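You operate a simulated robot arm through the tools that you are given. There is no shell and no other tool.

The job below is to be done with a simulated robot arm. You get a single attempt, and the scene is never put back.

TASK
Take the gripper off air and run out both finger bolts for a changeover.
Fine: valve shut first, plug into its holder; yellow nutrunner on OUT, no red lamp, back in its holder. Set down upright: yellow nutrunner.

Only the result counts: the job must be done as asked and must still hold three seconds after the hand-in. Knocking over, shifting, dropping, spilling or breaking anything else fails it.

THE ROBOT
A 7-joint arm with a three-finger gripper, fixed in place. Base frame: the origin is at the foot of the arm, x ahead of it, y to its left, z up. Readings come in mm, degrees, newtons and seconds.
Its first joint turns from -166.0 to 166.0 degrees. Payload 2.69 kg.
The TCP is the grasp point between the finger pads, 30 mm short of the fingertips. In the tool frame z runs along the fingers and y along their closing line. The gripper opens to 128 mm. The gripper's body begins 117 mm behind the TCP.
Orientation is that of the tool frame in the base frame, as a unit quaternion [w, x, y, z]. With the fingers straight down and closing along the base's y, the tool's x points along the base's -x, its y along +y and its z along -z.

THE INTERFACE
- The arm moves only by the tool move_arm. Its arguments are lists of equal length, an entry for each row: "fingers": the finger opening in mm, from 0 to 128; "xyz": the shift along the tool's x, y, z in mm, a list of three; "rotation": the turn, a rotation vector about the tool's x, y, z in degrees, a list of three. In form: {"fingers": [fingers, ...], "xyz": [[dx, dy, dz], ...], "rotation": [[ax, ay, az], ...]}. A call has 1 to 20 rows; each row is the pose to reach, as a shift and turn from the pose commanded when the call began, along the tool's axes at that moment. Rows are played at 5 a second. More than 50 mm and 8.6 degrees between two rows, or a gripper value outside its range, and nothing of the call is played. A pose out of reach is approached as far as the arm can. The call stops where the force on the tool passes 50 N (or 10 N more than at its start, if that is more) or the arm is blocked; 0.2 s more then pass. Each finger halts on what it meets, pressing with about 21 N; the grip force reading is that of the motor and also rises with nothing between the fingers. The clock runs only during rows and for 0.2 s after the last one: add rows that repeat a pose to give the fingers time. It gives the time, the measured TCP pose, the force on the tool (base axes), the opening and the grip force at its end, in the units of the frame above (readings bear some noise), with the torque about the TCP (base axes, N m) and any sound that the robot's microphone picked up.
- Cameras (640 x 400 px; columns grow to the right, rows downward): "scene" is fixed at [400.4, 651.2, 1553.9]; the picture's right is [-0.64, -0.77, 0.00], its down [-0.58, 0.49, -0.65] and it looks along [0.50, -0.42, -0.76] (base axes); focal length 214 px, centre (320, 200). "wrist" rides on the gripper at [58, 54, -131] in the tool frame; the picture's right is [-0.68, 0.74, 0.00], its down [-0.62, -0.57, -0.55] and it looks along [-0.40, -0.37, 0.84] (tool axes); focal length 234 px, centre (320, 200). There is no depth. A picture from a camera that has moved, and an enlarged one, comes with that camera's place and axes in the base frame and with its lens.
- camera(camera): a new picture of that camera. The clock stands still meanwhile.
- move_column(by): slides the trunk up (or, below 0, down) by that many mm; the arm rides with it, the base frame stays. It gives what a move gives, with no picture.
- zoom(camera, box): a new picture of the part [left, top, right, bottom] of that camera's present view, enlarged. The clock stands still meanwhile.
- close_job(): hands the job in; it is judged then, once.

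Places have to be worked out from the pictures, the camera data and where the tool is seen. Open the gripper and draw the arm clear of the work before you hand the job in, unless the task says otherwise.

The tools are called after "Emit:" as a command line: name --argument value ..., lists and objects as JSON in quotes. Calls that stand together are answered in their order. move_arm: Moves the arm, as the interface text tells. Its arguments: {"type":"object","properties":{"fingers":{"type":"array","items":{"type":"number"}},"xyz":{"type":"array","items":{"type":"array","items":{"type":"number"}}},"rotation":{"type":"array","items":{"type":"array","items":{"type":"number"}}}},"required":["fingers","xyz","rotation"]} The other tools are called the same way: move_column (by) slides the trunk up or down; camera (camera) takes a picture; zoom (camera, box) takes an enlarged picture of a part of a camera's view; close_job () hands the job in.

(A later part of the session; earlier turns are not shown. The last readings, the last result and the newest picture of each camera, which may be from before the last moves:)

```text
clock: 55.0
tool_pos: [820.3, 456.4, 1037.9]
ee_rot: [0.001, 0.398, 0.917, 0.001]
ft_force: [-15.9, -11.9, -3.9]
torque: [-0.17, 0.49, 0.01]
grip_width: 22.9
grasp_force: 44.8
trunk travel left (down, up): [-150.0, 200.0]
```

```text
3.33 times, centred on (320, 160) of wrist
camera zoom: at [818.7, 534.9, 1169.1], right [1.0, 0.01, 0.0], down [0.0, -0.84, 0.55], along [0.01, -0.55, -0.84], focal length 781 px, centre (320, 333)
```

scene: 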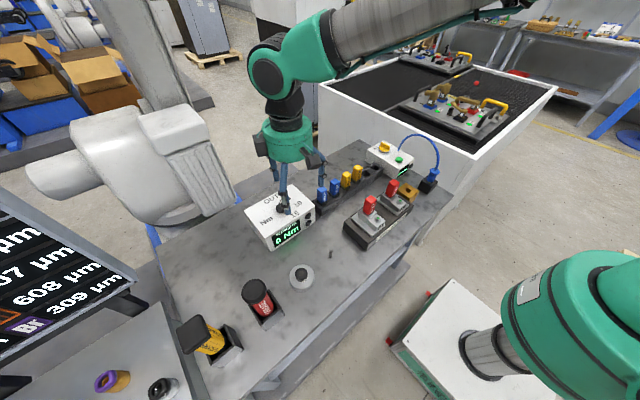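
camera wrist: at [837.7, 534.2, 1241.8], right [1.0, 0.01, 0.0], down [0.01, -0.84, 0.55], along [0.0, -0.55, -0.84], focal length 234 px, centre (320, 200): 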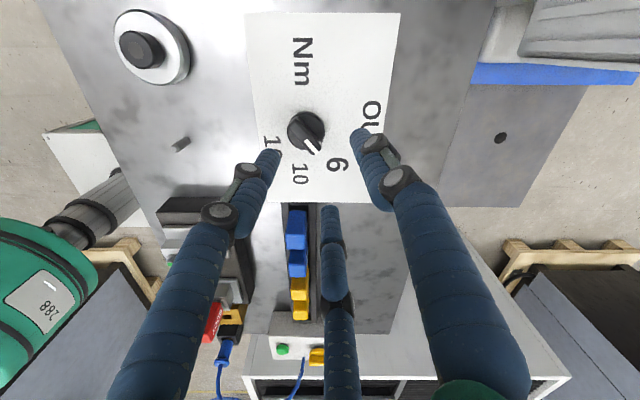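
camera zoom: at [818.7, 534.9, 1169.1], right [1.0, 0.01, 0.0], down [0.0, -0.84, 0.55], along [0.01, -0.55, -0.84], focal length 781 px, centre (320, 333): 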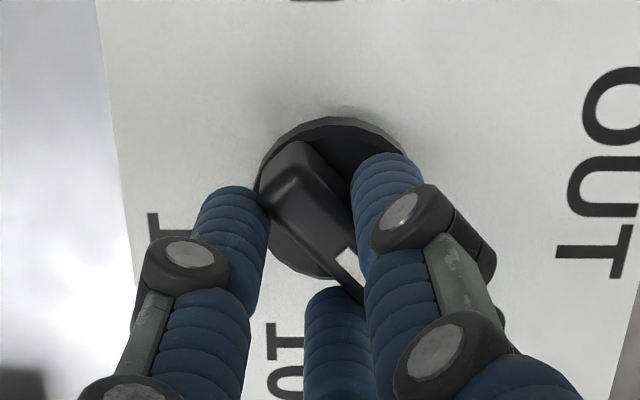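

Grip is now 22.9 mm at 45 N, the same as on the valve bar. I'll turn -48° about the knob axis, which is offset about 3.3 mm in tool y from the TCP.

Emit:
move_arm --fingers '[0, 0, 0, 0, 0, 0, 0, 0]' --xyz '[[-0.4, -1, 0], [-0.9, -1.4, 0], [-1.3, -1.2, 0], [-1.75, -1, 0], [-2.1, -0.7, 0], [-2.3, -0.5, 0], [-2.45, -0.4, 0], [-2.45, -0.4, 0]]' --rotation '[[0, 0, -7], [0, 0, -14], [0, 0, -22], [0, 0, -30], [0, 0, -37], [0, 0, -43], [0, 0, -48], [0, 0, -48]]'

Emit:
zoom --camera "wrist" --box '[240, 100, 400, 220]'

Emit:
zoom --camera "scene" --box '[250, 160, 320, 250]'

```text
clock: 56.8
tool_pos: [825.0, 454.6, 1037.1]
ee_rot: [0.002, -0.009, 1.0, 0.001]
ft_force: [27.7, 7.4, 6.7]
torque: [0.22, -1.05, -0.75]
grip_width: 23.2
grasp_force: 45.7
trunk travel left (down, up): [-150.0, 200.0]
```

```text
3.33 times, centred on (320, 160) of wrist
camera zoom: at [763.2, 506.2, 1168.9], right [0.66, 0.75, 0.0], down [0.62, -0.56, 0.55], along [0.41, -0.36, -0.84], focal length 781 px, centre (320, 333)
```

zoom: 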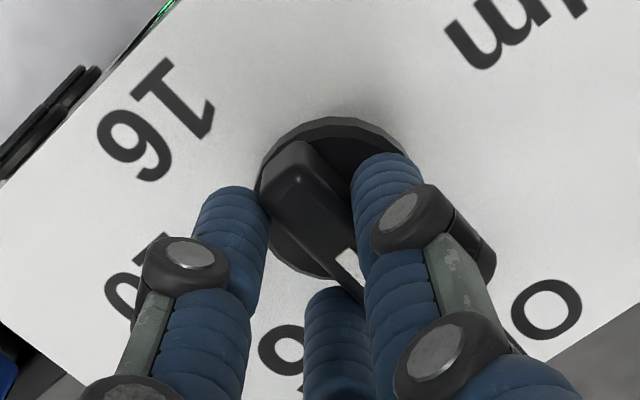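

```text
4.44 times, centred on (285, 205) of scene
camera zoom: at [400.4, 651.2, 1553.9], right [-0.64, -0.77, 0.0], down [-0.58, 0.49, -0.65], along [0.5, -0.42, -0.76], focal length 953 px, centre (476, 178)
```

zoom: 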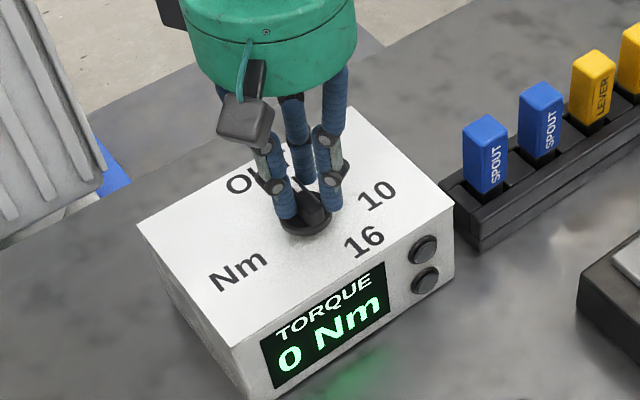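

The knob followed, and the -0.75 N·m reaction suggests it reached its end stop at OUT. I'll open, lift straight up and check the pointer.

Emit:
move_arm --fingers '[30, 50, 50, 50, 60, 80, 100, 100]' --xyz '[[0, 0, 0], [0, 0, 0], [0, 0, -15], [0, 0, -40], [0, 0, -75], [0, 0, -110], [0, 0, -120], [0, 0, -120]]' --rotation '[[0, 0, 0], [0, 0, 0], [0, 0, 0], [0, 0, 0], [0, 0, 0], [0, 0, 0], [0, 0, 0], [0, 0, 0]]'

Emit:
zoom --camera "wrist" --box '[220, 60, 420, 220]'

Emit:
zoom --camera "scene" --box '[250, 160, 320, 250]'

```text
clock: 58.6
tool_pos: [822.0, 455.4, 1155.4]
ee_rot: [0.0, -0.009, 1.0, 0.0]
ft_force: [0.2, -0.6, 0.6]
torque: [0.02, 0.02, 0.01]
grip_width: 99.9
grasp_force: 0.0
trunk travel left (down, up): [-150.0, 200.0]
```

```text
2.50 times, centred on (320, 140) of wrist
camera zoom: at [760.8, 506.7, 1285.8], right [0.66, 0.75, 0.0], down [0.63, -0.56, 0.55], along [0.41, -0.36, -0.84], focal length 585 px, centre (320, 350)
```

zoom: 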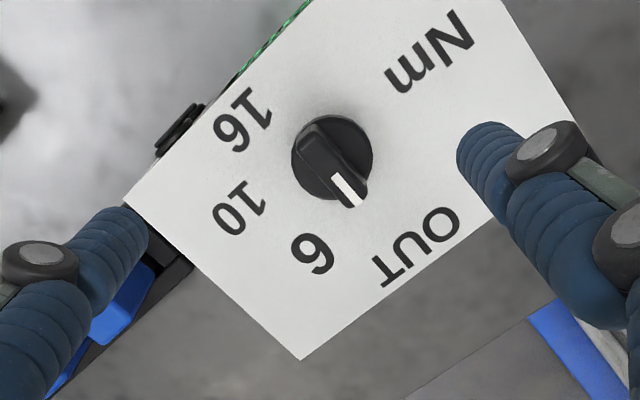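

```text
4.44 times, centred on (285, 205) of scene
camera zoom: at [400.4, 651.2, 1553.9], right [-0.64, -0.77, 0.0], down [-0.58, 0.49, -0.65], along [0.5, -0.42, -0.76], focal length 953 px, centre (476, 178)
```

zoom: 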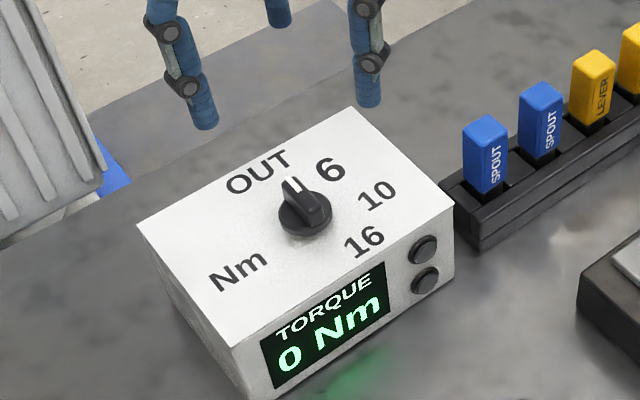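

The pointer has moved from 6 toward OUT. I'll zoom in tightly to measure whether it is squarely at OUT.

Emit:
zoom --camera "wrist" --box '[300, 90, 370, 160]'

Emit:
zoom --camera "scene" --box '[260, 180, 310, 220]'

```text
5.71 times, centred on (335, 125) of wrist
camera zoom: at [760.8, 506.7, 1285.8], right [0.66, 0.75, 0.0], down [0.63, -0.56, 0.55], along [0.41, -0.36, -0.84], focal length 1338 px, centre (234, 629)
```

zoom: 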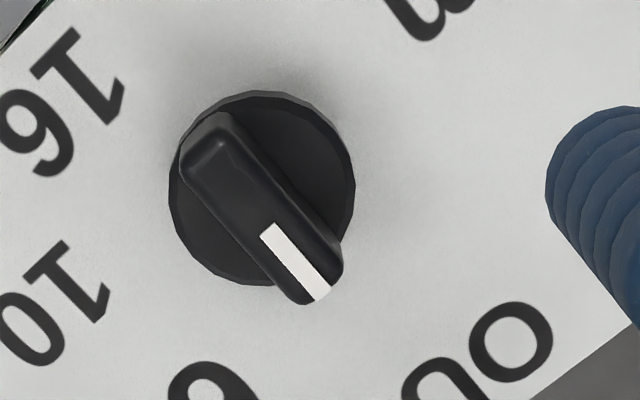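

```text
10.00 times, centred on (285, 200) of scene
camera zoom: at [400.4, 651.2, 1553.9], right [-0.64, -0.77, 0.0], down [-0.58, 0.49, -0.65], along [0.5, -0.42, -0.76], focal length 2145 px, centre (670, 200)
```

zoom: 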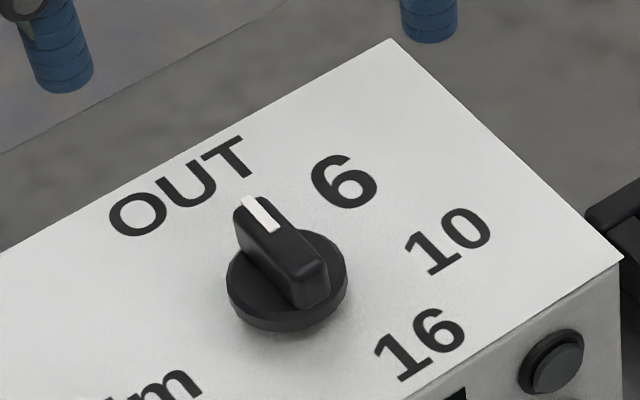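

Both cameras put the pointer at about -2°, which is OUT. Now the nutrunner: I'll move to about [520, 600, 1200] with the tool at -95° to measure it and its holder closely.

Emit:
move_arm --fingers '[128, 128, 128, 128, 128, 128, 128, 128, 128, 128, 128, 128, 128]' --xyz '[[25, 12.5, -20], [50, 25, -40], [75, 37.6, -45], [100, 50, -45], [125, 62.7, -45], [150, 75.2, -45], [175, 87.7, -45], [200, 100.3, -45], [224.5, 112.8, -45], [249.4, 125.3, -45], [274.4, 137.9, -45], [299.3, 150.4, -45], [299.3, 150.4, -45]]' --rotation '[[0, 0, -7.8], [0, 0, -15.7], [0, 0, -23.5], [0, 0, -31.3], [0, 0, -39.2], [0, 0, -47], [0, 0, -54.8], [0, 0, -62.7], [0, 0, -70.5], [0, 0, -78.3], [0, 0, -86.2], [0, 0, -94], [0, 0, -94]]'

Emit:
camera --camera "wrist"

Emit:
zoom --camera "wrist" --box '[220, 90, 420, 250]'

Emit:
zoom --camera "scene" --box '[170, 300, 250, 370]'

```text
clock: 61.4
tool_pos: [520.8, 600.3, 1200.3]
ee_rot: [0.0, 0.738, -0.675, 0.0]
ft_force: [0.1, -0.7, 0.4]
torque: [-0.06, -0.02, -0.02]
grip_width: 128.0
grasp_force: 0.1
trunk travel left (down, up): [-150.0, 200.0]
```

```text
taken
camera wrist: at [470.7, 535.9, 1331.8], right [-0.79, 0.61, 0.0], down [0.51, 0.66, 0.55], along [0.33, 0.43, -0.84], focal length 234 px, centre (320, 200)
```

wrist: 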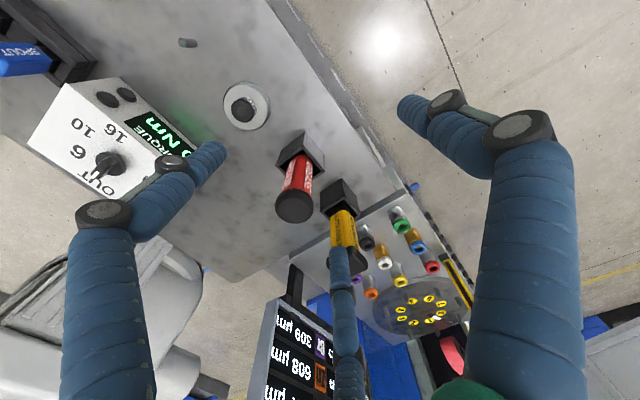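

```text
2.50 times, centred on (320, 170) of wrist
camera zoom: at [470.7, 535.9, 1331.8], right [-0.79, 0.61, 0.0], down [0.51, 0.66, 0.55], along [0.33, 0.43, -0.84], focal length 585 px, centre (320, 275)
```

zoom: 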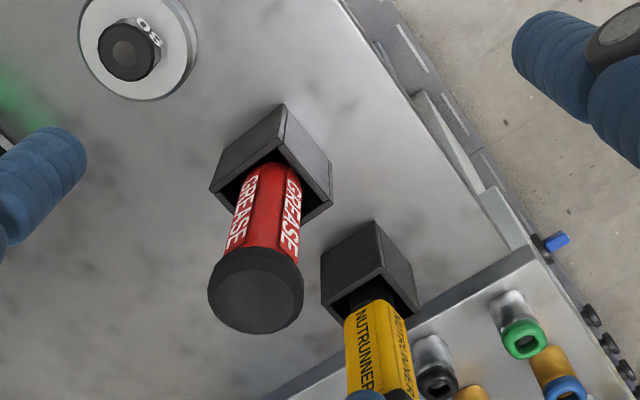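

```text
5.71 times, centred on (210, 335) of scene
camera zoom: at [400.4, 651.2, 1553.9], right [-0.64, -0.77, 0.0], down [-0.58, 0.49, -0.65], along [0.5, -0.42, -0.76], focal length 1226 px, centre (949, -571)
```

zoom: 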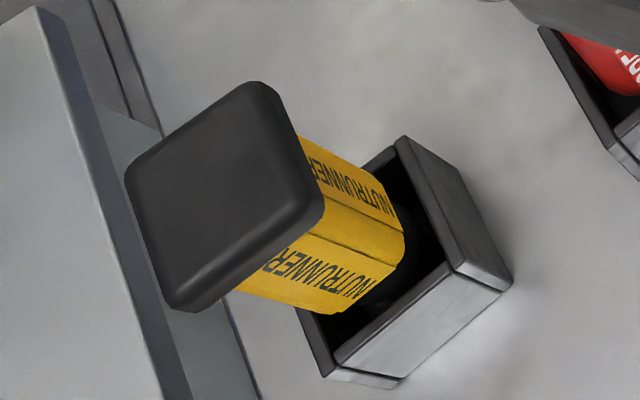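

The holder is centred near [613.5, 793] with its rim at z≈930; the nutrunner's cap top is at ≈1071 and its faces line up with the base axes. That is about 1003 mm out, so I'll test the reach at z=1200, well above the cap.

Emit:
move_arm --fingers '[128, 120, 110, 100, 100, 100, 100, 100]' --xyz '[[-30.6, -18.2, 0], [-61.3, -36.5, 0], [-91.9, -54.7, 0], [-122.5, -73, 0], [-153.2, -91.2, 0], [-183.8, -109.5, 0], [-183.8, -109.5, 0], [-183.8, -109.5, 0]]' --rotation '[[0, 0, 1], [0, 0, 2], [0, 0, 3], [0, 0, 4], [0, 0, 5], [0, 0, 5], [0, 0, 5], [0, 0, 5]]'

Emit:
camera --camera "wrist"

Emit:
camera --camera "scene"

```text
clock: 63.2
tool_pos: [615.0, 795.1, 1204.0]
ee_rot: [0.001, -0.707, 0.707, 0.001]
ft_force: [-0.1, -0.4, 0.2]
torque: [0.04, -0.03, -0.02]
grip_width: 100.3
grasp_force: 0.0
trunk travel left (down, up): [-150.0, 200.0]
```

```text
taken
camera wrist: at [559.9, 734.8, 1335.0], right [-0.74, 0.68, 0.0], down [0.57, 0.61, 0.55], along [0.37, 0.4, -0.84], focal length 234 px, centre (320, 200)
```

wrist: 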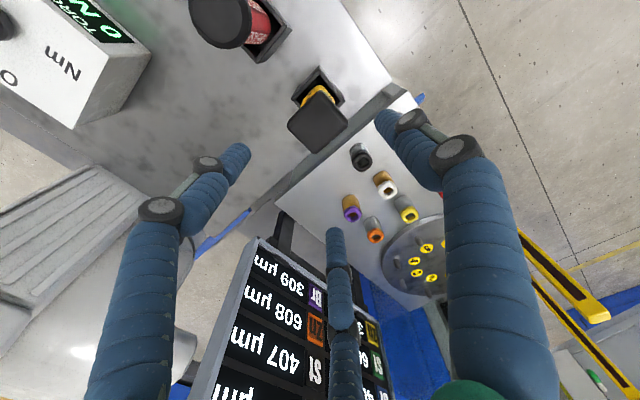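

```text
taken
```

scene: 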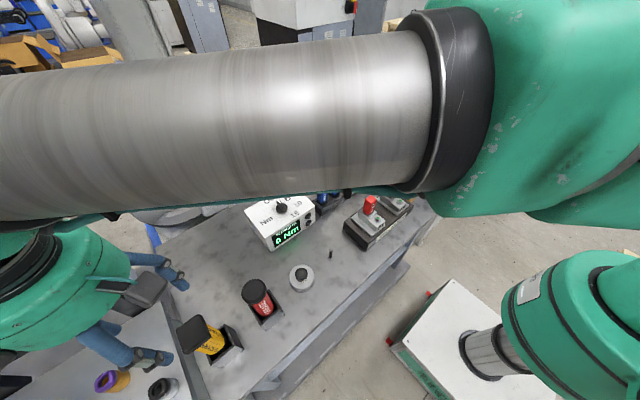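

Reach is fine up here: the tool is at [615, 795, 1204]. The cap shows up clearly, so I'll zoom in to measure its centre and orientation relative to the tool.

Emit:
zoom --camera "wrist" --box '[260, 50, 380, 170]'

Emit:
zoom --camera "scene" --box '[170, 300, 250, 370]'

```text
3.33 times, centred on (320, 110) of wrist
camera zoom: at [559.9, 734.8, 1335.0], right [-0.74, 0.68, 0.0], down [0.57, 0.61, 0.55], along [0.37, 0.4, -0.84], focal length 781 px, centre (320, 500)
```

zoom: 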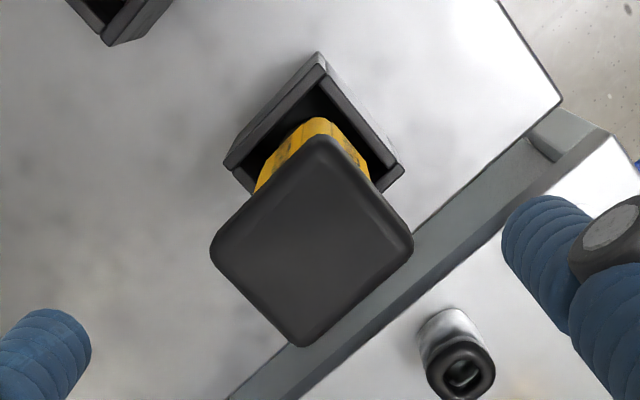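

```text
5.71 times, centred on (210, 335) of scene
camera zoom: at [400.4, 651.2, 1553.9], right [-0.64, -0.77, 0.0], down [-0.58, 0.49, -0.65], along [0.5, -0.42, -0.76], focal length 1226 px, centre (949, -571)
```

zoom: 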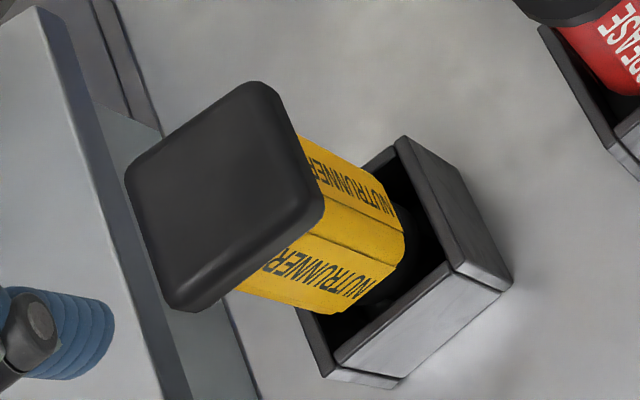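

The cap centre is about (-6, -9) mm from the current TCP, i.e. near [609.5, 786.5], and it is aligned with the base axes. I'll step back and down to see the side of the tool and find where the cap ends and the yellow body begins.

Emit:
move_arm --fingers '[110, 120, 128, 128]' --xyz '[[35, 25, 0], [70, 50, 20], [75, 55, 54], [75, 55, 54]]' --rotation '[[0, 0, 0], [0, 0, 0], [0, 0, 0], [0, 0, 0]]'

Emit:
zoom --camera "wrist" --box '[260, 120, 400, 240]'

Emit:
camera --camera "wrist"

```text
clock: 64.2
tool_pos: [557.9, 720.6, 1147.6]
ee_rot: [-0.001, 0.707, -0.707, 0.0]
ft_force: [0.9, 0.0, -0.8]
torque: [-0.08, 0.05, 0.0]
grip_width: 127.8
grasp_force: 0.1
trunk travel left (down, up): [-150.0, 200.0]
```

```text
3.33 times, centred on (330, 180) of wrist
camera zoom: at [502.9, 661.0, 1278.1], right [-0.74, 0.68, 0.0], down [0.57, 0.62, 0.55], along [0.37, 0.4, -0.84], focal length 781 px, centre (287, 267)
```

zoom: 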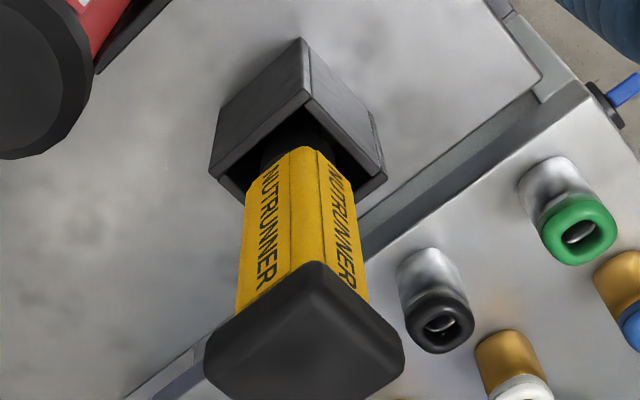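

```text
taken
camera wrist: at [502.9, 661.0, 1278.1], right [-0.74, 0.68, 0.0], down [0.57, 0.62, 0.55], along [0.37, 0.4, -0.84], focal length 234 px, centre (320, 200)
```

wrist: 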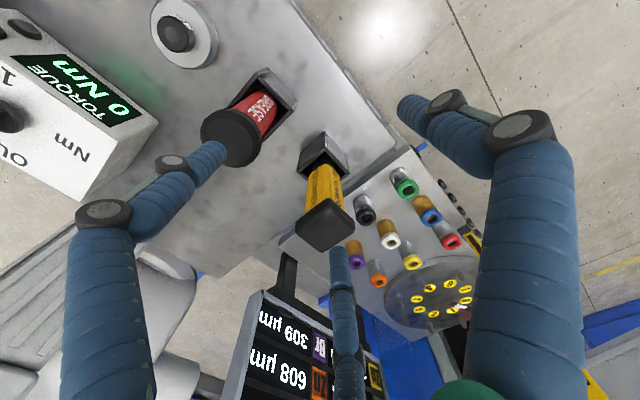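

Excellent view: the yellow body is a chamfered square running from z≈968 to ≈1065, and the cap reaches ≈1086 at centre [608.6, 785.5]. I'll align the single finger with a chamfer (tool yaw so that its +y points at 135°) above the cap and check centring.

Emit:
move_arm --fingers '[120, 110, 100, 96, 96, 96, 96, 96]' --xyz '[[-11, -8.5, 0], [-22, -17, 0], [-33, -25.5, 0], [-44, -34, 0], [-55, -42.5, 0], [-65.2, -50.8, 0], [-65.2, -50.8, 8], [-65.2, -50.8, 8]]' --rotation '[[0, 0, 7.5], [0, 0, 15], [0, 0, 22.5], [0, 0, 30], [0, 0, 37.5], [0, 0, 45], [0, 0, 45], [0, 0, 45]]'

Emit:
camera --camera "wrist"

Emit:
zoom --camera "wrist" --box '[250, 70, 390, 210]'

Emit:
zoom --camera "scene" --box '[130, 270, 270, 390]'

```text
clock: 66.0
tool_pos: [609.3, 783.1, 1139.1]
ee_rot: [0.001, -0.382, 0.924, 0.0]
ft_force: [-0.1, 0.3, -0.3]
torque: [0.03, -0.01, -0.01]
grip_width: 95.8
grasp_force: 0.1
trunk travel left (down, up): [-150.0, 200.0]
```

```text
taken
camera wrist: at [528.4, 777.9, 1269.2], right [-0.04, 1.0, 0.0], down [0.84, 0.03, 0.55], along [0.55, 0.02, -0.84], focal length 234 px, centre (320, 200)
```

wrist: 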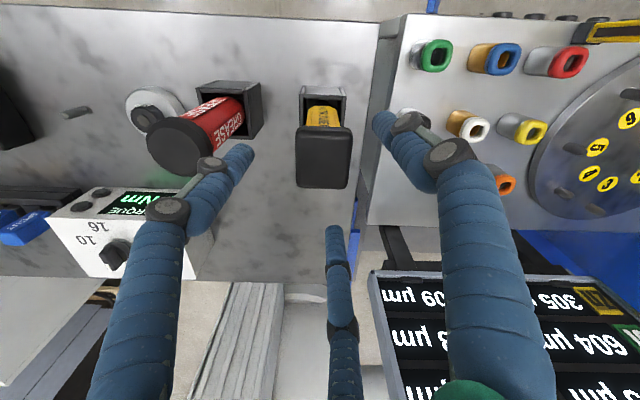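

```text
2.86 times, centred on (320, 140) of wrist
camera zoom: at [528.4, 777.9, 1269.2], right [-0.04, 1.0, 0.0], down [0.84, 0.03, 0.55], along [0.55, 0.02, -0.84], focal length 669 px, centre (320, 371)
```

zoom: 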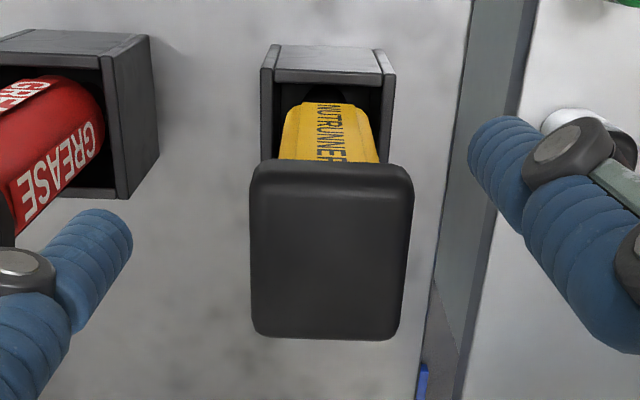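

```text
3.33 times, centred on (200, 330) of scene
camera zoom: at [400.4, 651.2, 1553.9], right [-0.64, -0.77, 0.0], down [-0.58, 0.49, -0.65], along [0.5, -0.42, -0.76], focal length 715 px, centre (720, -233)
```

zoom: 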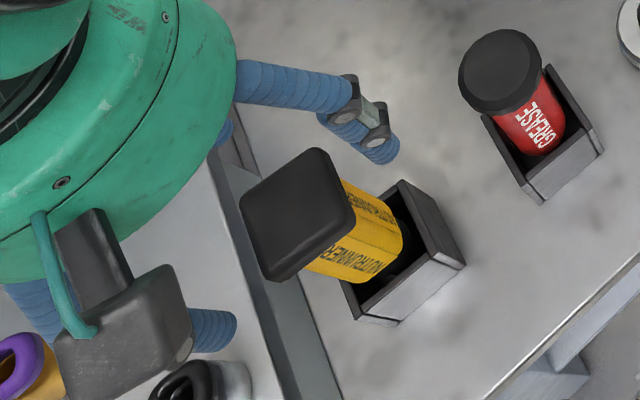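

At close range the cap sits about (+4, +3) mm from the TCP, so I'll correct by (3.5, 2.5) and lower to about z=1085, with the fingers passing around the cap, then check the pose actually reached.

Emit:
move_arm --fingers '[96, 96, 96, 96, 96]' --xyz '[[-4.2, -0.7, 0], [-4.2, -0.7, 20], [-4.2, -0.7, 40], [-4.2, -0.7, 54], [-4.2, -0.7, 54]]' --rotation '[[0, 0, 0], [0, 0, 0], [0, 0, 0], [0, 0, 0], [0, 0, 0]]'

Emit:
zoom --camera "wrist" --box '[240, 70, 400, 230]'

Emit:
zoom --camera "scene" --box '[130, 270, 270, 390]'

```text
clock: 67.2
tool_pos: [610.8, 784.9, 1084.9]
ee_rot: [-0.001, -0.383, 0.924, 0.0]
ft_force: [-0.3, 0.1, -0.6]
torque: [-0.03, 0.0, 0.03]
grip_width: 95.9
grasp_force: 0.1
trunk travel left (down, up): [-150.0, 200.0]
```

```text
2.50 times, centred on (320, 150) of wrist
camera zoom: at [530.0, 781.4, 1215.9], right [-0.04, 1.0, 0.0], down [0.84, 0.04, 0.55], along [0.55, 0.02, -0.84], focal length 585 px, centre (320, 325)
```

zoom: 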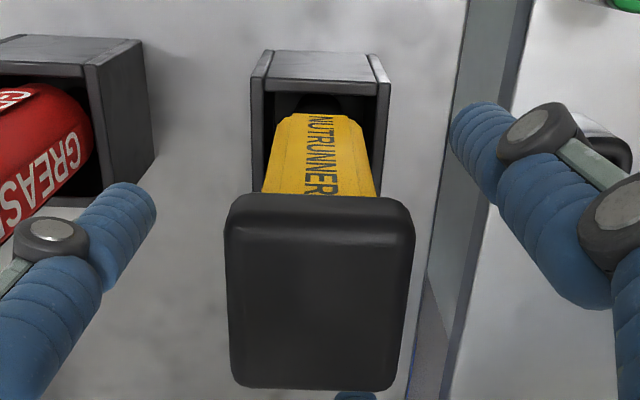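

```text
3.33 times, centred on (200, 330) of scene
camera zoom: at [400.4, 651.2, 1553.9], right [-0.64, -0.77, 0.0], down [-0.58, 0.49, -0.65], along [0.5, -0.42, -0.76], focal length 715 px, centre (720, -233)
```

zoom: 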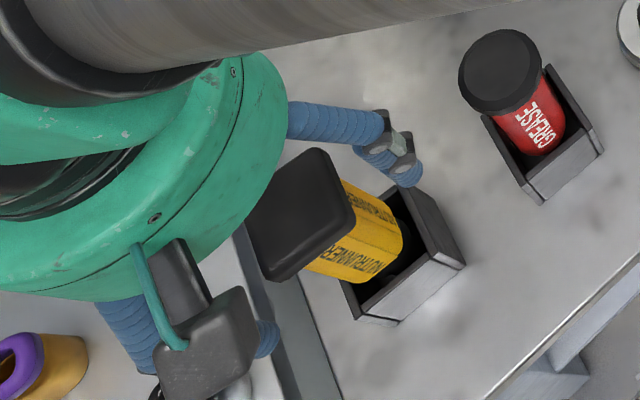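

The cap is centred within 2 mm. I'll nudge +1.5 mm in x, descend 45 mm to z≈1040 and close on the yellow body under the cap.

Emit:
move_arm --fingers '[96, 96, 96, 96, 80, 64, 50, 40, 30, 30, 30]' --xyz '[[-1, -1, 15], [-1, -1, 30], [-1, -1, 45], [-1, -1, 45], [-1, -1, 45], [-1, -1, 45], [-1, -1, 45], [-1, -1, 45], [-1, -1, 45], [-1, -1, 45], [-1, -1, 45]]' --rotation '[[0, 0, 0], [0, 0, 0], [0, 0, 0], [0, 0, 0], [0, 0, 0], [0, 0, 0], [0, 0, 0], [0, 0, 0], [0, 0, 0], [0, 0, 0], [0, 0, 0]]'

Emit:
camera --camera "wrist"

Emit:
zoom --camera "scene" --box '[130, 270, 270, 390]'

```text
clock: 69.6
tool_pos: [612.9, 785.0, 1041.0]
ee_rot: [0.0, -0.383, 0.924, 0.0]
ft_force: [-0.3, 3.7, 2.3]
torque: [0.47, 0.06, -0.02]
grip_width: 54.8
grasp_force: 20.2
trunk travel left (down, up): [-150.0, 200.0]
```

```text
taken
camera wrist: at [532.3, 780.4, 1171.8], right [-0.04, 1.0, 0.0], down [0.84, 0.03, 0.55], along [0.55, 0.02, -0.84], focal length 234 px, centre (320, 200)
```

wrist: 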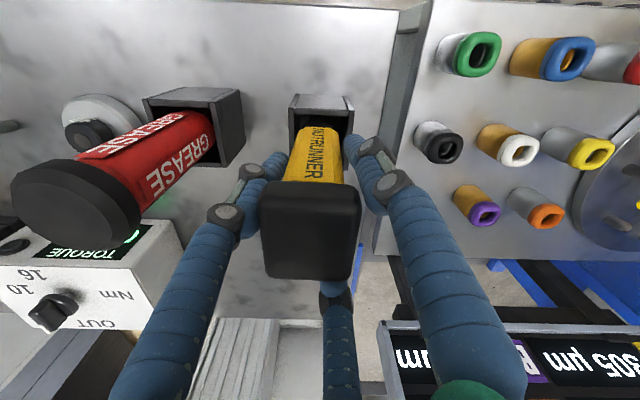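

```text
3.33 times, centred on (200, 330) of scene
camera zoom: at [400.4, 651.2, 1553.9], right [-0.64, -0.77, 0.0], down [-0.58, 0.49, -0.65], along [0.5, -0.42, -0.76], focal length 715 px, centre (720, -233)
```

zoom: 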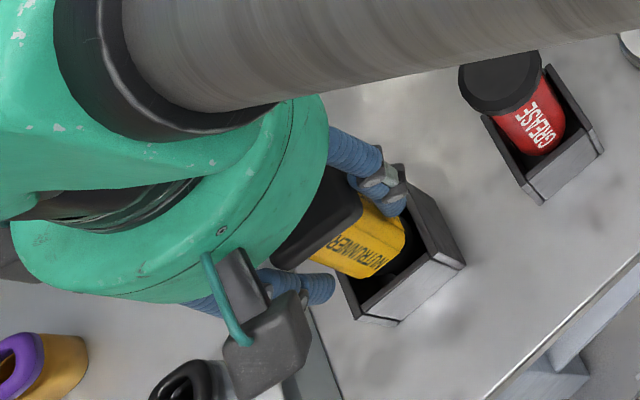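

The fingers stopped at 54.8 mm with 20 N. I need to see whether they're on the yellow body or on the cap, so I'll zoom in.

Emit:
zoom --camera "wrist" --box '[220, 90, 420, 320]'

Emit:
zoom --camera "scene" --box '[200, 310, 260, 365]'

```text
1.74 times, centred on (320, 205) of wrist
camera zoom: at [532.3, 780.4, 1171.8], right [-0.04, 1.0, 0.0], down [0.84, 0.03, 0.55], along [0.55, 0.02, -0.84], focal length 407 px, centre (320, 191)
```

zoom: 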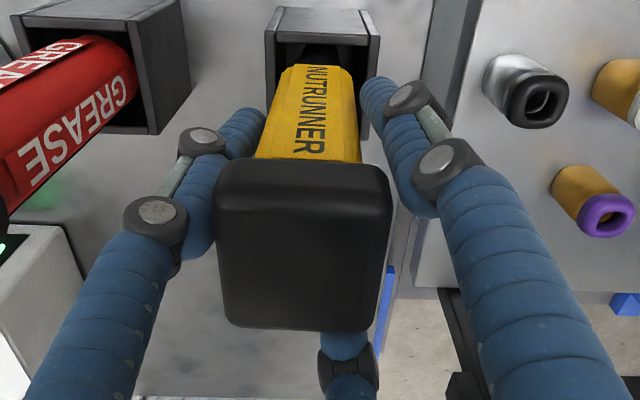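

```text
7.27 times, centred on (230, 338) of scene
camera zoom: at [400.4, 651.2, 1553.9], right [-0.64, -0.77, 0.0], down [-0.58, 0.49, -0.65], along [0.5, -0.42, -0.76], focal length 1560 px, centre (974, -800)
```

zoom: 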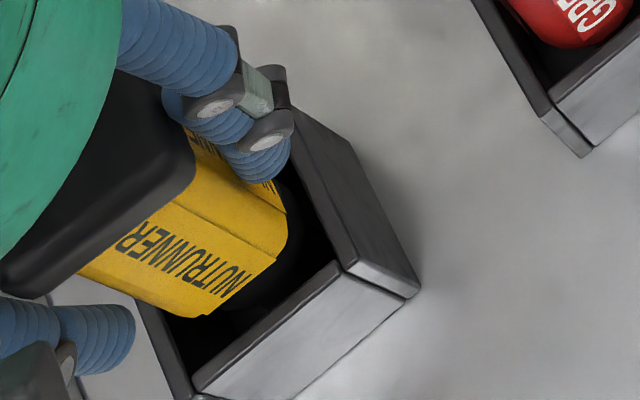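

Contact is on the cap with the upper part of the fingers, not the body. I'll reopen, go 34 mm lower so the tips bear on the yellow body where the hand is wider at cap height, and close again.

Emit:
move_arm --fingers '[75, 96, 96, 96, 96, 80, 64, 50, 40, 30, 30, 30]' --xyz '[[0, 0, 0], [0, 0, 0], [0, 0, 12], [0, 0, 24], [0, 0, 34], [0, 0, 34], [0, 0, 34], [0, 0, 34], [0, 0, 34], [0, 0, 34], [0, 0, 34], [0, 0, 34]]' --rotation '[[0, 0, 0], [0, 0, 0], [0, 0, 0], [0, 0, 0], [0, 0, 0], [0, 0, 0], [0, 0, 0], [0, 0, 0], [0, 0, 0], [0, 0, 0], [0, 0, 0], [0, 0, 0]]'

Emit:
zoom --camera "wrist" --box '[220, 90, 420, 320]'

Emit:
zoom --camera "scene" --box '[200, 310, 260, 365]'

```text
clock: 72.2
tool_pos: [613.6, 785.9, 1005.6]
ee_rot: [0.0, -0.383, 0.924, 0.0]
ft_force: [-1.9, 4.5, 0.2]
torque: [0.49, 0.22, -0.01]
grip_width: 44.8
grasp_force: 20.9
trunk travel left (down, up): [-150.0, 200.0]
```

```text
1.74 times, centred on (320, 205) of wrist
camera zoom: at [534.0, 780.4, 1136.3], right [-0.04, 1.0, 0.0], down [0.84, 0.04, 0.55], along [0.55, 0.02, -0.84], focal length 407 px, centre (320, 191)
```

zoom: 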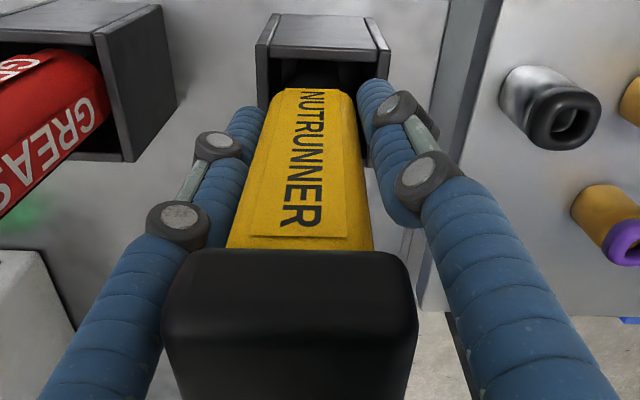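

```text
7.27 times, centred on (230, 338) of scene
camera zoom: at [400.4, 651.2, 1553.9], right [-0.64, -0.77, 0.0], down [-0.58, 0.49, -0.65], along [0.5, -0.42, -0.76], focal length 1560 px, centre (974, -800)
```

zoom: 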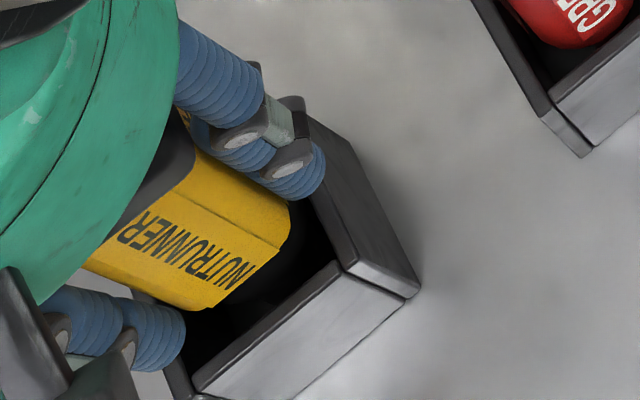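

Now the grip is 44.8 mm on the yellow body at 21 N. I'll squeeze a little more and lift straight up about 100 mm, slowly at first.

Emit:
move_arm --fingers '[20, 10, 10, 10, 10, 10, 10, 10, 10, 10]' --xyz '[[0, 0, 0], [0, 0, 0], [0, 0, -5], [0, 0, -15], [0, 0, -30], [0, 0, -45], [0, 0, -62], [0, 0, -80], [0, 0, -100], [0, 0, -100]]' --rotation '[[0, 0, 0], [0, 0, 0], [0, 0, 0], [0, 0, 0], [0, 0, 0], [0, 0, 0], [0, 0, 0], [0, 0, 0], [0, 0, 0], [0, 0, 0]]'

Emit:
camera --camera "wrist"

Emit:
camera --camera "scene"

```text
clock: 74.4
tool_pos: [613.4, 785.2, 1107.4]
ee_rot: [0.001, -0.382, 0.924, 0.0]
ft_force: [-0.2, 0.3, -6.4]
torque: [0.04, 0.0, 0.01]
grip_width: 44.7
grasp_force: 21.2
trunk travel left (down, up): [-150.0, 200.0]
```

```text
taken
camera wrist: at [534.2, 780.6, 1238.1], right [-0.04, 1.0, 0.0], down [0.84, 0.04, 0.55], along [0.55, 0.02, -0.84], focal length 234 px, centre (320, 200)
```

wrist: 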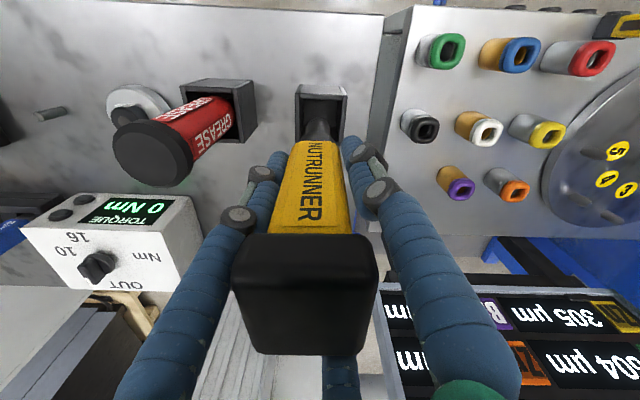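

```text
taken
```

scene: 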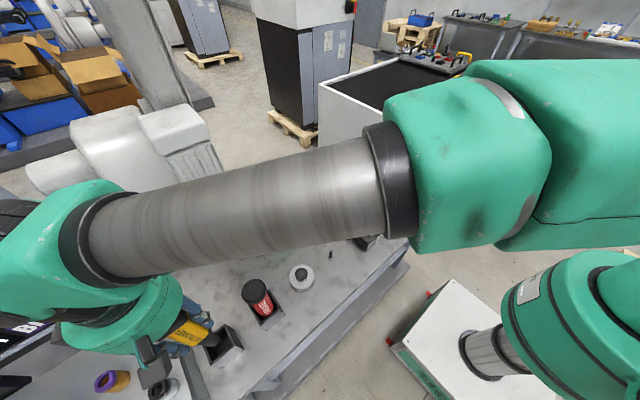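

The nutrunner is lifted cleanly (about 6 N of weight, grip unchanged at 44.7 mm). I'll zoom to see the nose and how far its tip hangs below.

Emit:
zoom --camera "wrist" --box '[250, 60, 390, 200]'

Emit:
zoom --camera "scene" --box '[130, 290, 270, 390]'

```text
2.86 times, centred on (320, 130) of wrist
camera zoom: at [534.2, 780.6, 1238.1], right [-0.04, 1.0, 0.0], down [0.84, 0.04, 0.55], along [0.55, 0.02, -0.84], focal length 669 px, centre (320, 400)
```

zoom: 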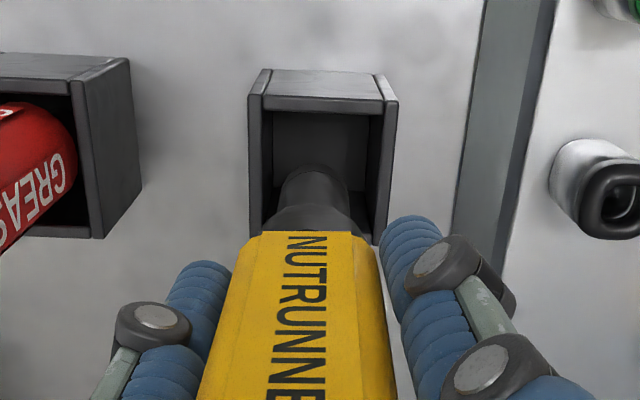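

```text
4.00 times, centred on (200, 340) of scene
camera zoom: at [400.4, 651.2, 1553.9], right [-0.64, -0.77, 0.0], down [-0.58, 0.49, -0.65], along [0.5, -0.42, -0.76], focal length 858 px, centre (800, -360)
```

zoom: 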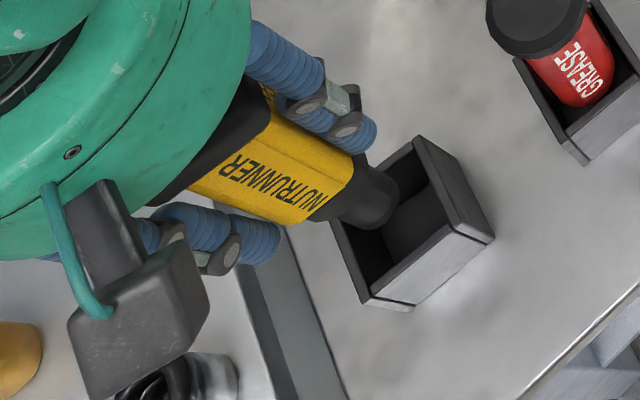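

The nose hangs clear of the holder. I'll raise it to TCP z≈1196, swing toward the robot side (x≈470) so it stays well away from the grease can, and travel to y≈400 to view the bolts.

Emit:
move_arm --fingers '[10, 10, 10, 10, 10, 10, 10, 10, 10, 10, 10, 10, 10, 10]' --xyz '[[0, 0, -45], [0, 0, -90], [35.4, 21.2, -90], [70.7, 42.4, -90], [109.6, 53, -90], [152, 46, -90], [186, 16.3, -90], [217.8, -15.6, -90], [249.6, -47.4, -90], [281.4, -79.2, -90], [313.2, -111, -90], [345.1, -142.8, -90], [373.3, -171.1, -90], [373.3, -171.1, -90]]' --rotation '[[0, 0, 0], [0, 0, 0], [0, 0, 0], [0, 0, 0], [0, 0, 0], [0, 0, 0], [0, 0, 0], [0, 0, 0], [0, 0, 0], [0, 0, 0], [0, 0, 0], [0, 0, 0], [0, 0, 0], [0, 0, 0]]'

Emit:
camera --camera "wrist"

Emit:
camera --camera "scene"

```text
clock: 77.4
tool_pos: [469.5, 400.8, 1193.7]
ee_rot: [0.001, -0.383, 0.924, 0.0]
ft_force: [0.2, -0.1, -5.7]
torque: [0.1, -0.05, -0.02]
grip_width: 44.3
grasp_force: 20.3
trunk travel left (down, up): [-150.0, 200.0]
```

```text
taken
camera wrist: at [389.1, 395.8, 1324.1], right [-0.04, 1.0, 0.0], down [0.84, 0.04, 0.55], along [0.55, 0.02, -0.84], focal length 234 px, centre (320, 200)
```

wrist: 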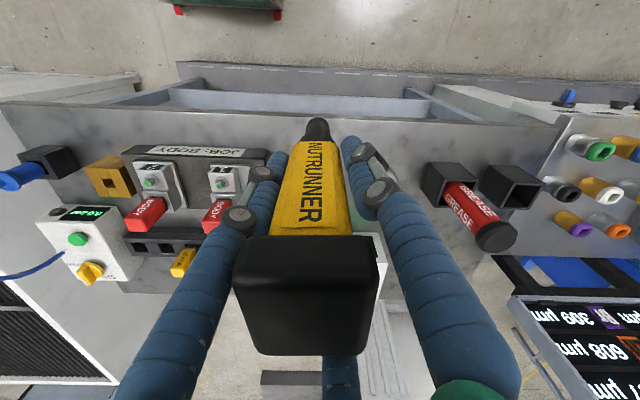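

```text
taken
```

scene: 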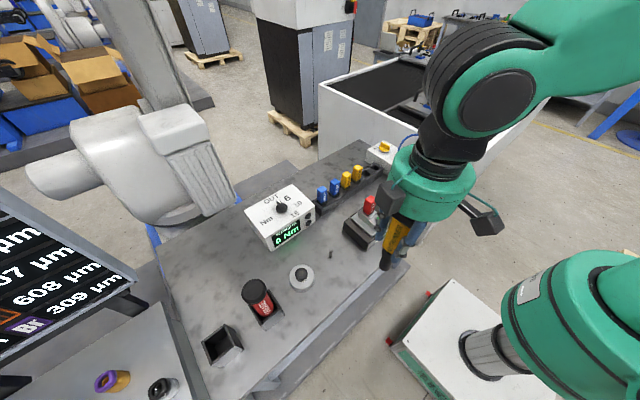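

The tool is carried steadily. I'll zoom to measure the bolts from the wrist camera and the nutrunner's tip from the scene camera.

Emit:
zoom --camera "wrist" --box '[110, 130, 260, 240]'

Emit:
zoom --camera "scene" --box '[335, 190, 435, 290]'

Emit:
zoom --camera "wrist" --box '[270, 90, 370, 180]'

```text
3.64 times, centred on (185, 185) of wrist
camera zoom: at [389.1, 395.8, 1324.1], right [-0.04, 1.0, 0.0], down [0.84, 0.04, 0.55], along [0.55, 0.02, -0.84], focal length 852 px, centre (811, 254)
```

zoom: 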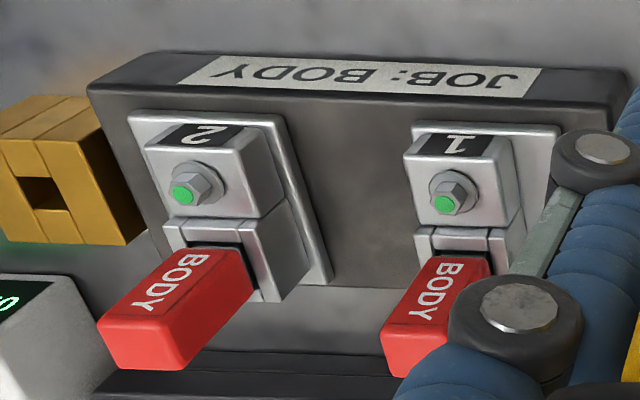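

```text
4.00 times, centred on (385, 240) of scene
camera zoom: at [400.4, 651.2, 1553.9], right [-0.64, -0.77, 0.0], down [-0.58, 0.49, -0.65], along [0.5, -0.42, -0.76], focal length 858 px, centre (60, 40)
```

zoom: 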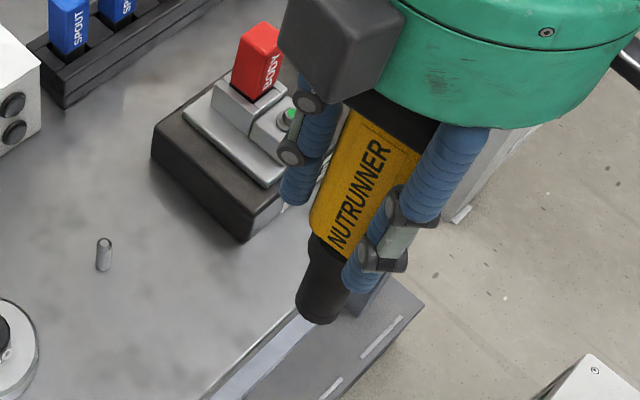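

```text
4.44 times, centred on (320, 135) of wrist
camera zoom: at [389.1, 395.8, 1324.1], right [-0.04, 1.0, 0.0], down [0.84, 0.04, 0.55], along [0.55, 0.02, -0.84], focal length 1041 px, centre (320, 489)
```

zoom: 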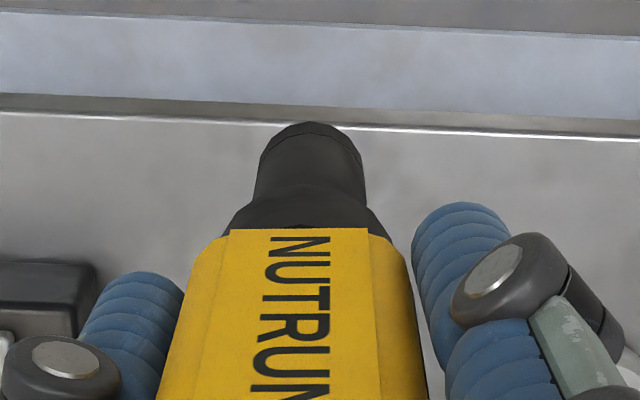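

Bolt tops are near x≈597 with y≈232 (bolt 1) and y≈112 (bolt 2), z≈970; the tip hangs about 136–142 mm below the TCP. I'll move over bolt 1 at this height, then lower to leave about 30 mm of gap and look.

Emit:
move_arm --fingers '[10, 10, 10, 10, 10, 10, 10, 10]' --xyz '[[5.7, -41.8, 0], [11.4, -83.5, 0], [17.1, -125.3, 0], [22.8, -167, 0], [28.5, -208.8, 0], [28.5, -208.8, 25], [28.5, -208.8, 50], [28.5, -208.8, 50]]' --rotation '[[0, 0, 0], [0, 0, 0], [0, 0, 0], [0, 0, 0], [0, 0, 0], [0, 0, 0], [0, 0, 0], [0, 0, 0]]'

Emit:
camera --camera "wrist"

Emit:
zoom --camera "wrist" --box '[260, 60, 380, 180]'

Emit:
zoom --camera "scene" --box '[330, 160, 420, 250]'

```text
clock: 79.2
tool_pos: [599.8, 232.2, 1147.0]
ee_rot: [0.001, -0.382, 0.924, 0.0]
ft_force: [0.9, 0.0, -6.7]
torque: [-0.04, 0.1, 0.0]
grip_width: 44.5
grasp_force: 21.0
trunk travel left (down, up): [-150.0, 200.0]
```

```text
taken
camera wrist: at [518.2, 228.3, 1277.6], right [-0.04, 1.0, 0.0], down [0.84, 0.04, 0.55], along [0.55, 0.02, -0.84], focal length 234 px, centre (320, 200)
```

wrist: 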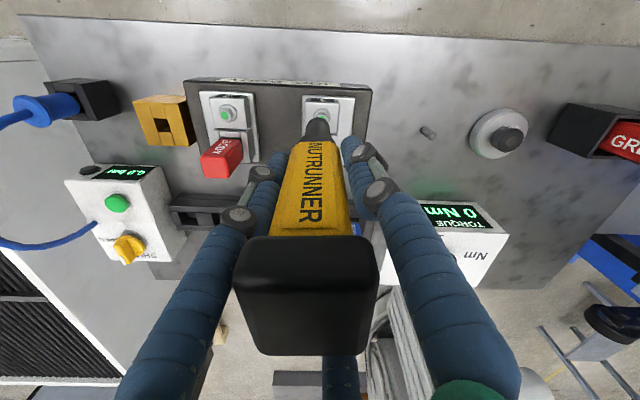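

```text
3.33 times, centred on (320, 120) of wrist
camera zoom: at [518.2, 228.3, 1277.6], right [-0.04, 1.0, 0.0], down [0.84, 0.04, 0.55], along [0.55, 0.02, -0.84], focal length 781 px, centre (320, 467)
```

zoom: 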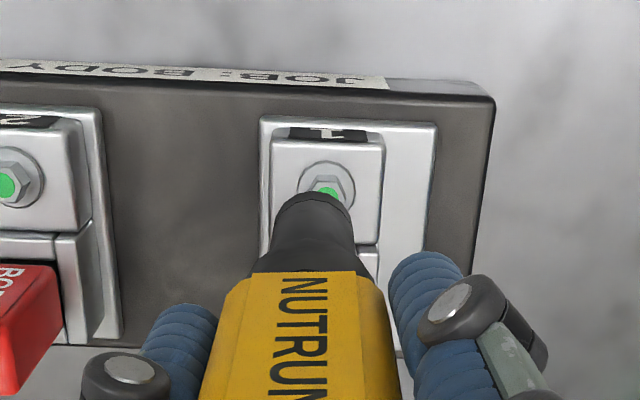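

```text
4.44 times, centred on (375, 205) of scene
camera zoom: at [400.4, 651.2, 1553.9], right [-0.64, -0.77, 0.0], down [-0.58, 0.49, -0.65], along [0.5, -0.42, -0.76], focal length 953 px, centre (76, 178)
```

zoom: 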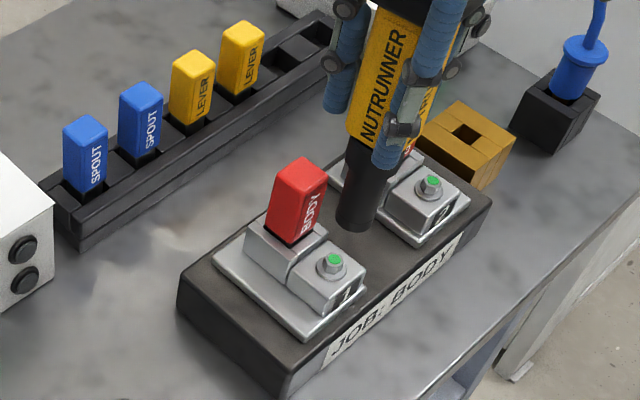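

Combining both views, the tip is at about [595, 229, 1018], i.e. 129 mm below the TCP. Bolt 1 is about 4.5 mm further in +y with its top at z≈967. I'll shift +4.5 mm in y and lower 30 mm for a closer comparison.

Emit:
move_arm --fingers '[10, 10, 10, 10]' --xyz '[[-3.5, 2.8, 0], [-3.5, 2.8, 15], [-3.5, 2.8, 30], [-3.5, 2.8, 30]]' --rotation '[[0, 0, 0], [0, 0, 0], [0, 0, 0], [0, 0, 0]]'

Emit:
zoom --camera "wrist" --box '[270, 70, 370, 150]'

Emit:
zoom --camera "scene" --box '[350, 180, 410, 240]'

```text
clock: 80.2
tool_pos: [599.9, 236.7, 1113.9]
ee_rot: [0.001, -0.382, 0.924, -0.001]
ft_force: [0.3, -0.1, -6.7]
torque: [0.01, -0.01, -0.02]
grip_width: 44.1
grasp_force: 21.1
trunk travel left (down, up): [-150.0, 200.0]
```

```text
5.00 times, centred on (320, 110) of wrist
camera zoom: at [518.6, 232.1, 1245.6], right [-0.04, 1.0, 0.0], down [0.84, 0.04, 0.55], along [0.55, 0.02, -0.84], focal length 1171 px, centre (320, 650)
```

zoom: 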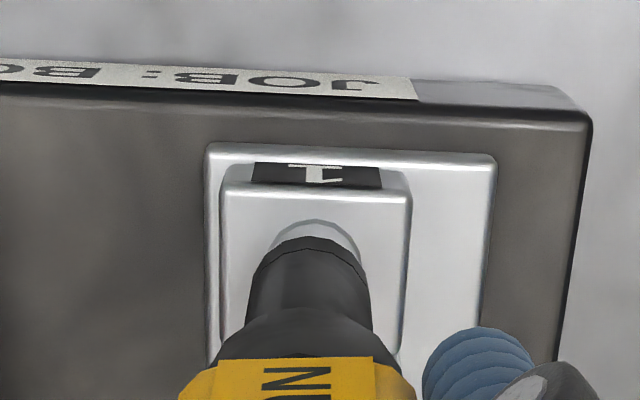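

```text
6.67 times, centred on (380, 210) of scene
camera zoom: at [400.4, 651.2, 1553.9], right [-0.64, -0.77, 0.0], down [-0.58, 0.49, -0.65], along [0.5, -0.42, -0.76], focal length 1430 px, centre (-80, 133)
```

zoom: 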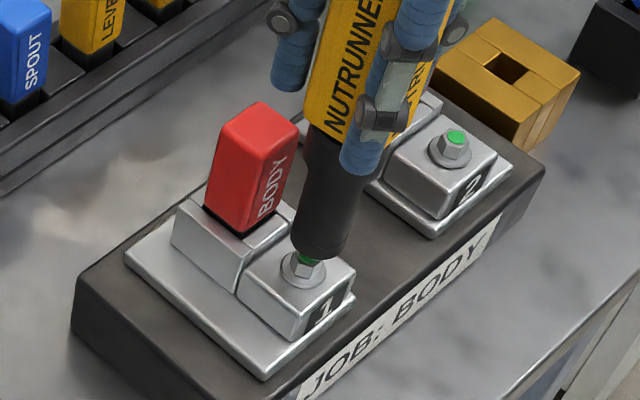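

The wrist view shows the tip within about 1 mm of the bolt; the scene view suggests about (+2, +1). I'll nudge (+1, +0.8) and lower 17 mm to just above the bolt head.

Emit:
move_arm --fingers '[10, 10, 10, 10]' --xyz '[[-1.3, -0.1, 6], [-1.3, -0.1, 12], [-1.3, -0.1, 17], [-1.3, -0.1, 17]]' --rotation '[[0, 0, 0], [0, 0, 0], [0, 0, 0], [0, 0, 0]]'

Emit:
zoom --camera "wrist" --box '[270, 70, 370, 150]'

Emit:
zoom --camera "scene" --box '[355, 195, 395, 235]'

```text
clock: 81.2
tool_pos: [599.4, 237.2, 1098.0]
ee_rot: [0.0, -0.383, 0.924, -0.001]
ft_force: [-0.3, 0.2, -5.5]
torque: [0.04, 0.01, -0.02]
grip_width: 44.2
grasp_force: 20.8
trunk travel left (down, up): [-150.0, 200.0]
```

```text
5.00 times, centred on (320, 110) of wrist
camera zoom: at [518.2, 233.3, 1229.3], right [-0.04, 1.0, 0.0], down [0.84, 0.04, 0.55], along [0.55, 0.02, -0.84], focal length 1171 px, centre (320, 650)
```

zoom: 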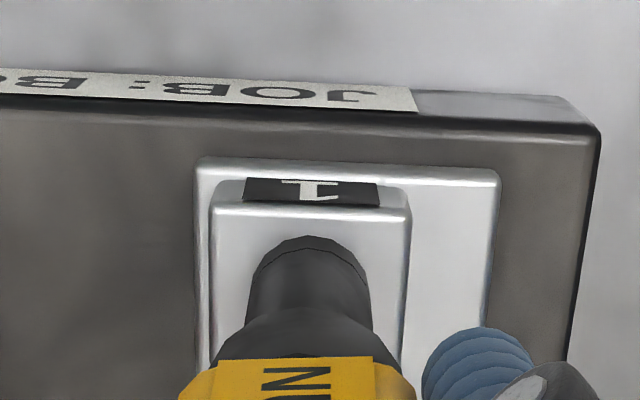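

```text
10.00 times, centred on (375, 215) of scene
camera zoom: at [400.4, 651.2, 1553.9], right [-0.64, -0.77, 0.0], down [-0.58, 0.49, -0.65], along [0.5, -0.42, -0.76], focal length 2145 px, centre (-230, 50)
```

zoom: 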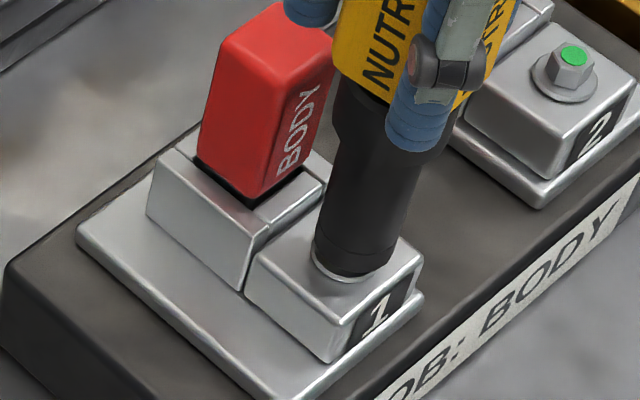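

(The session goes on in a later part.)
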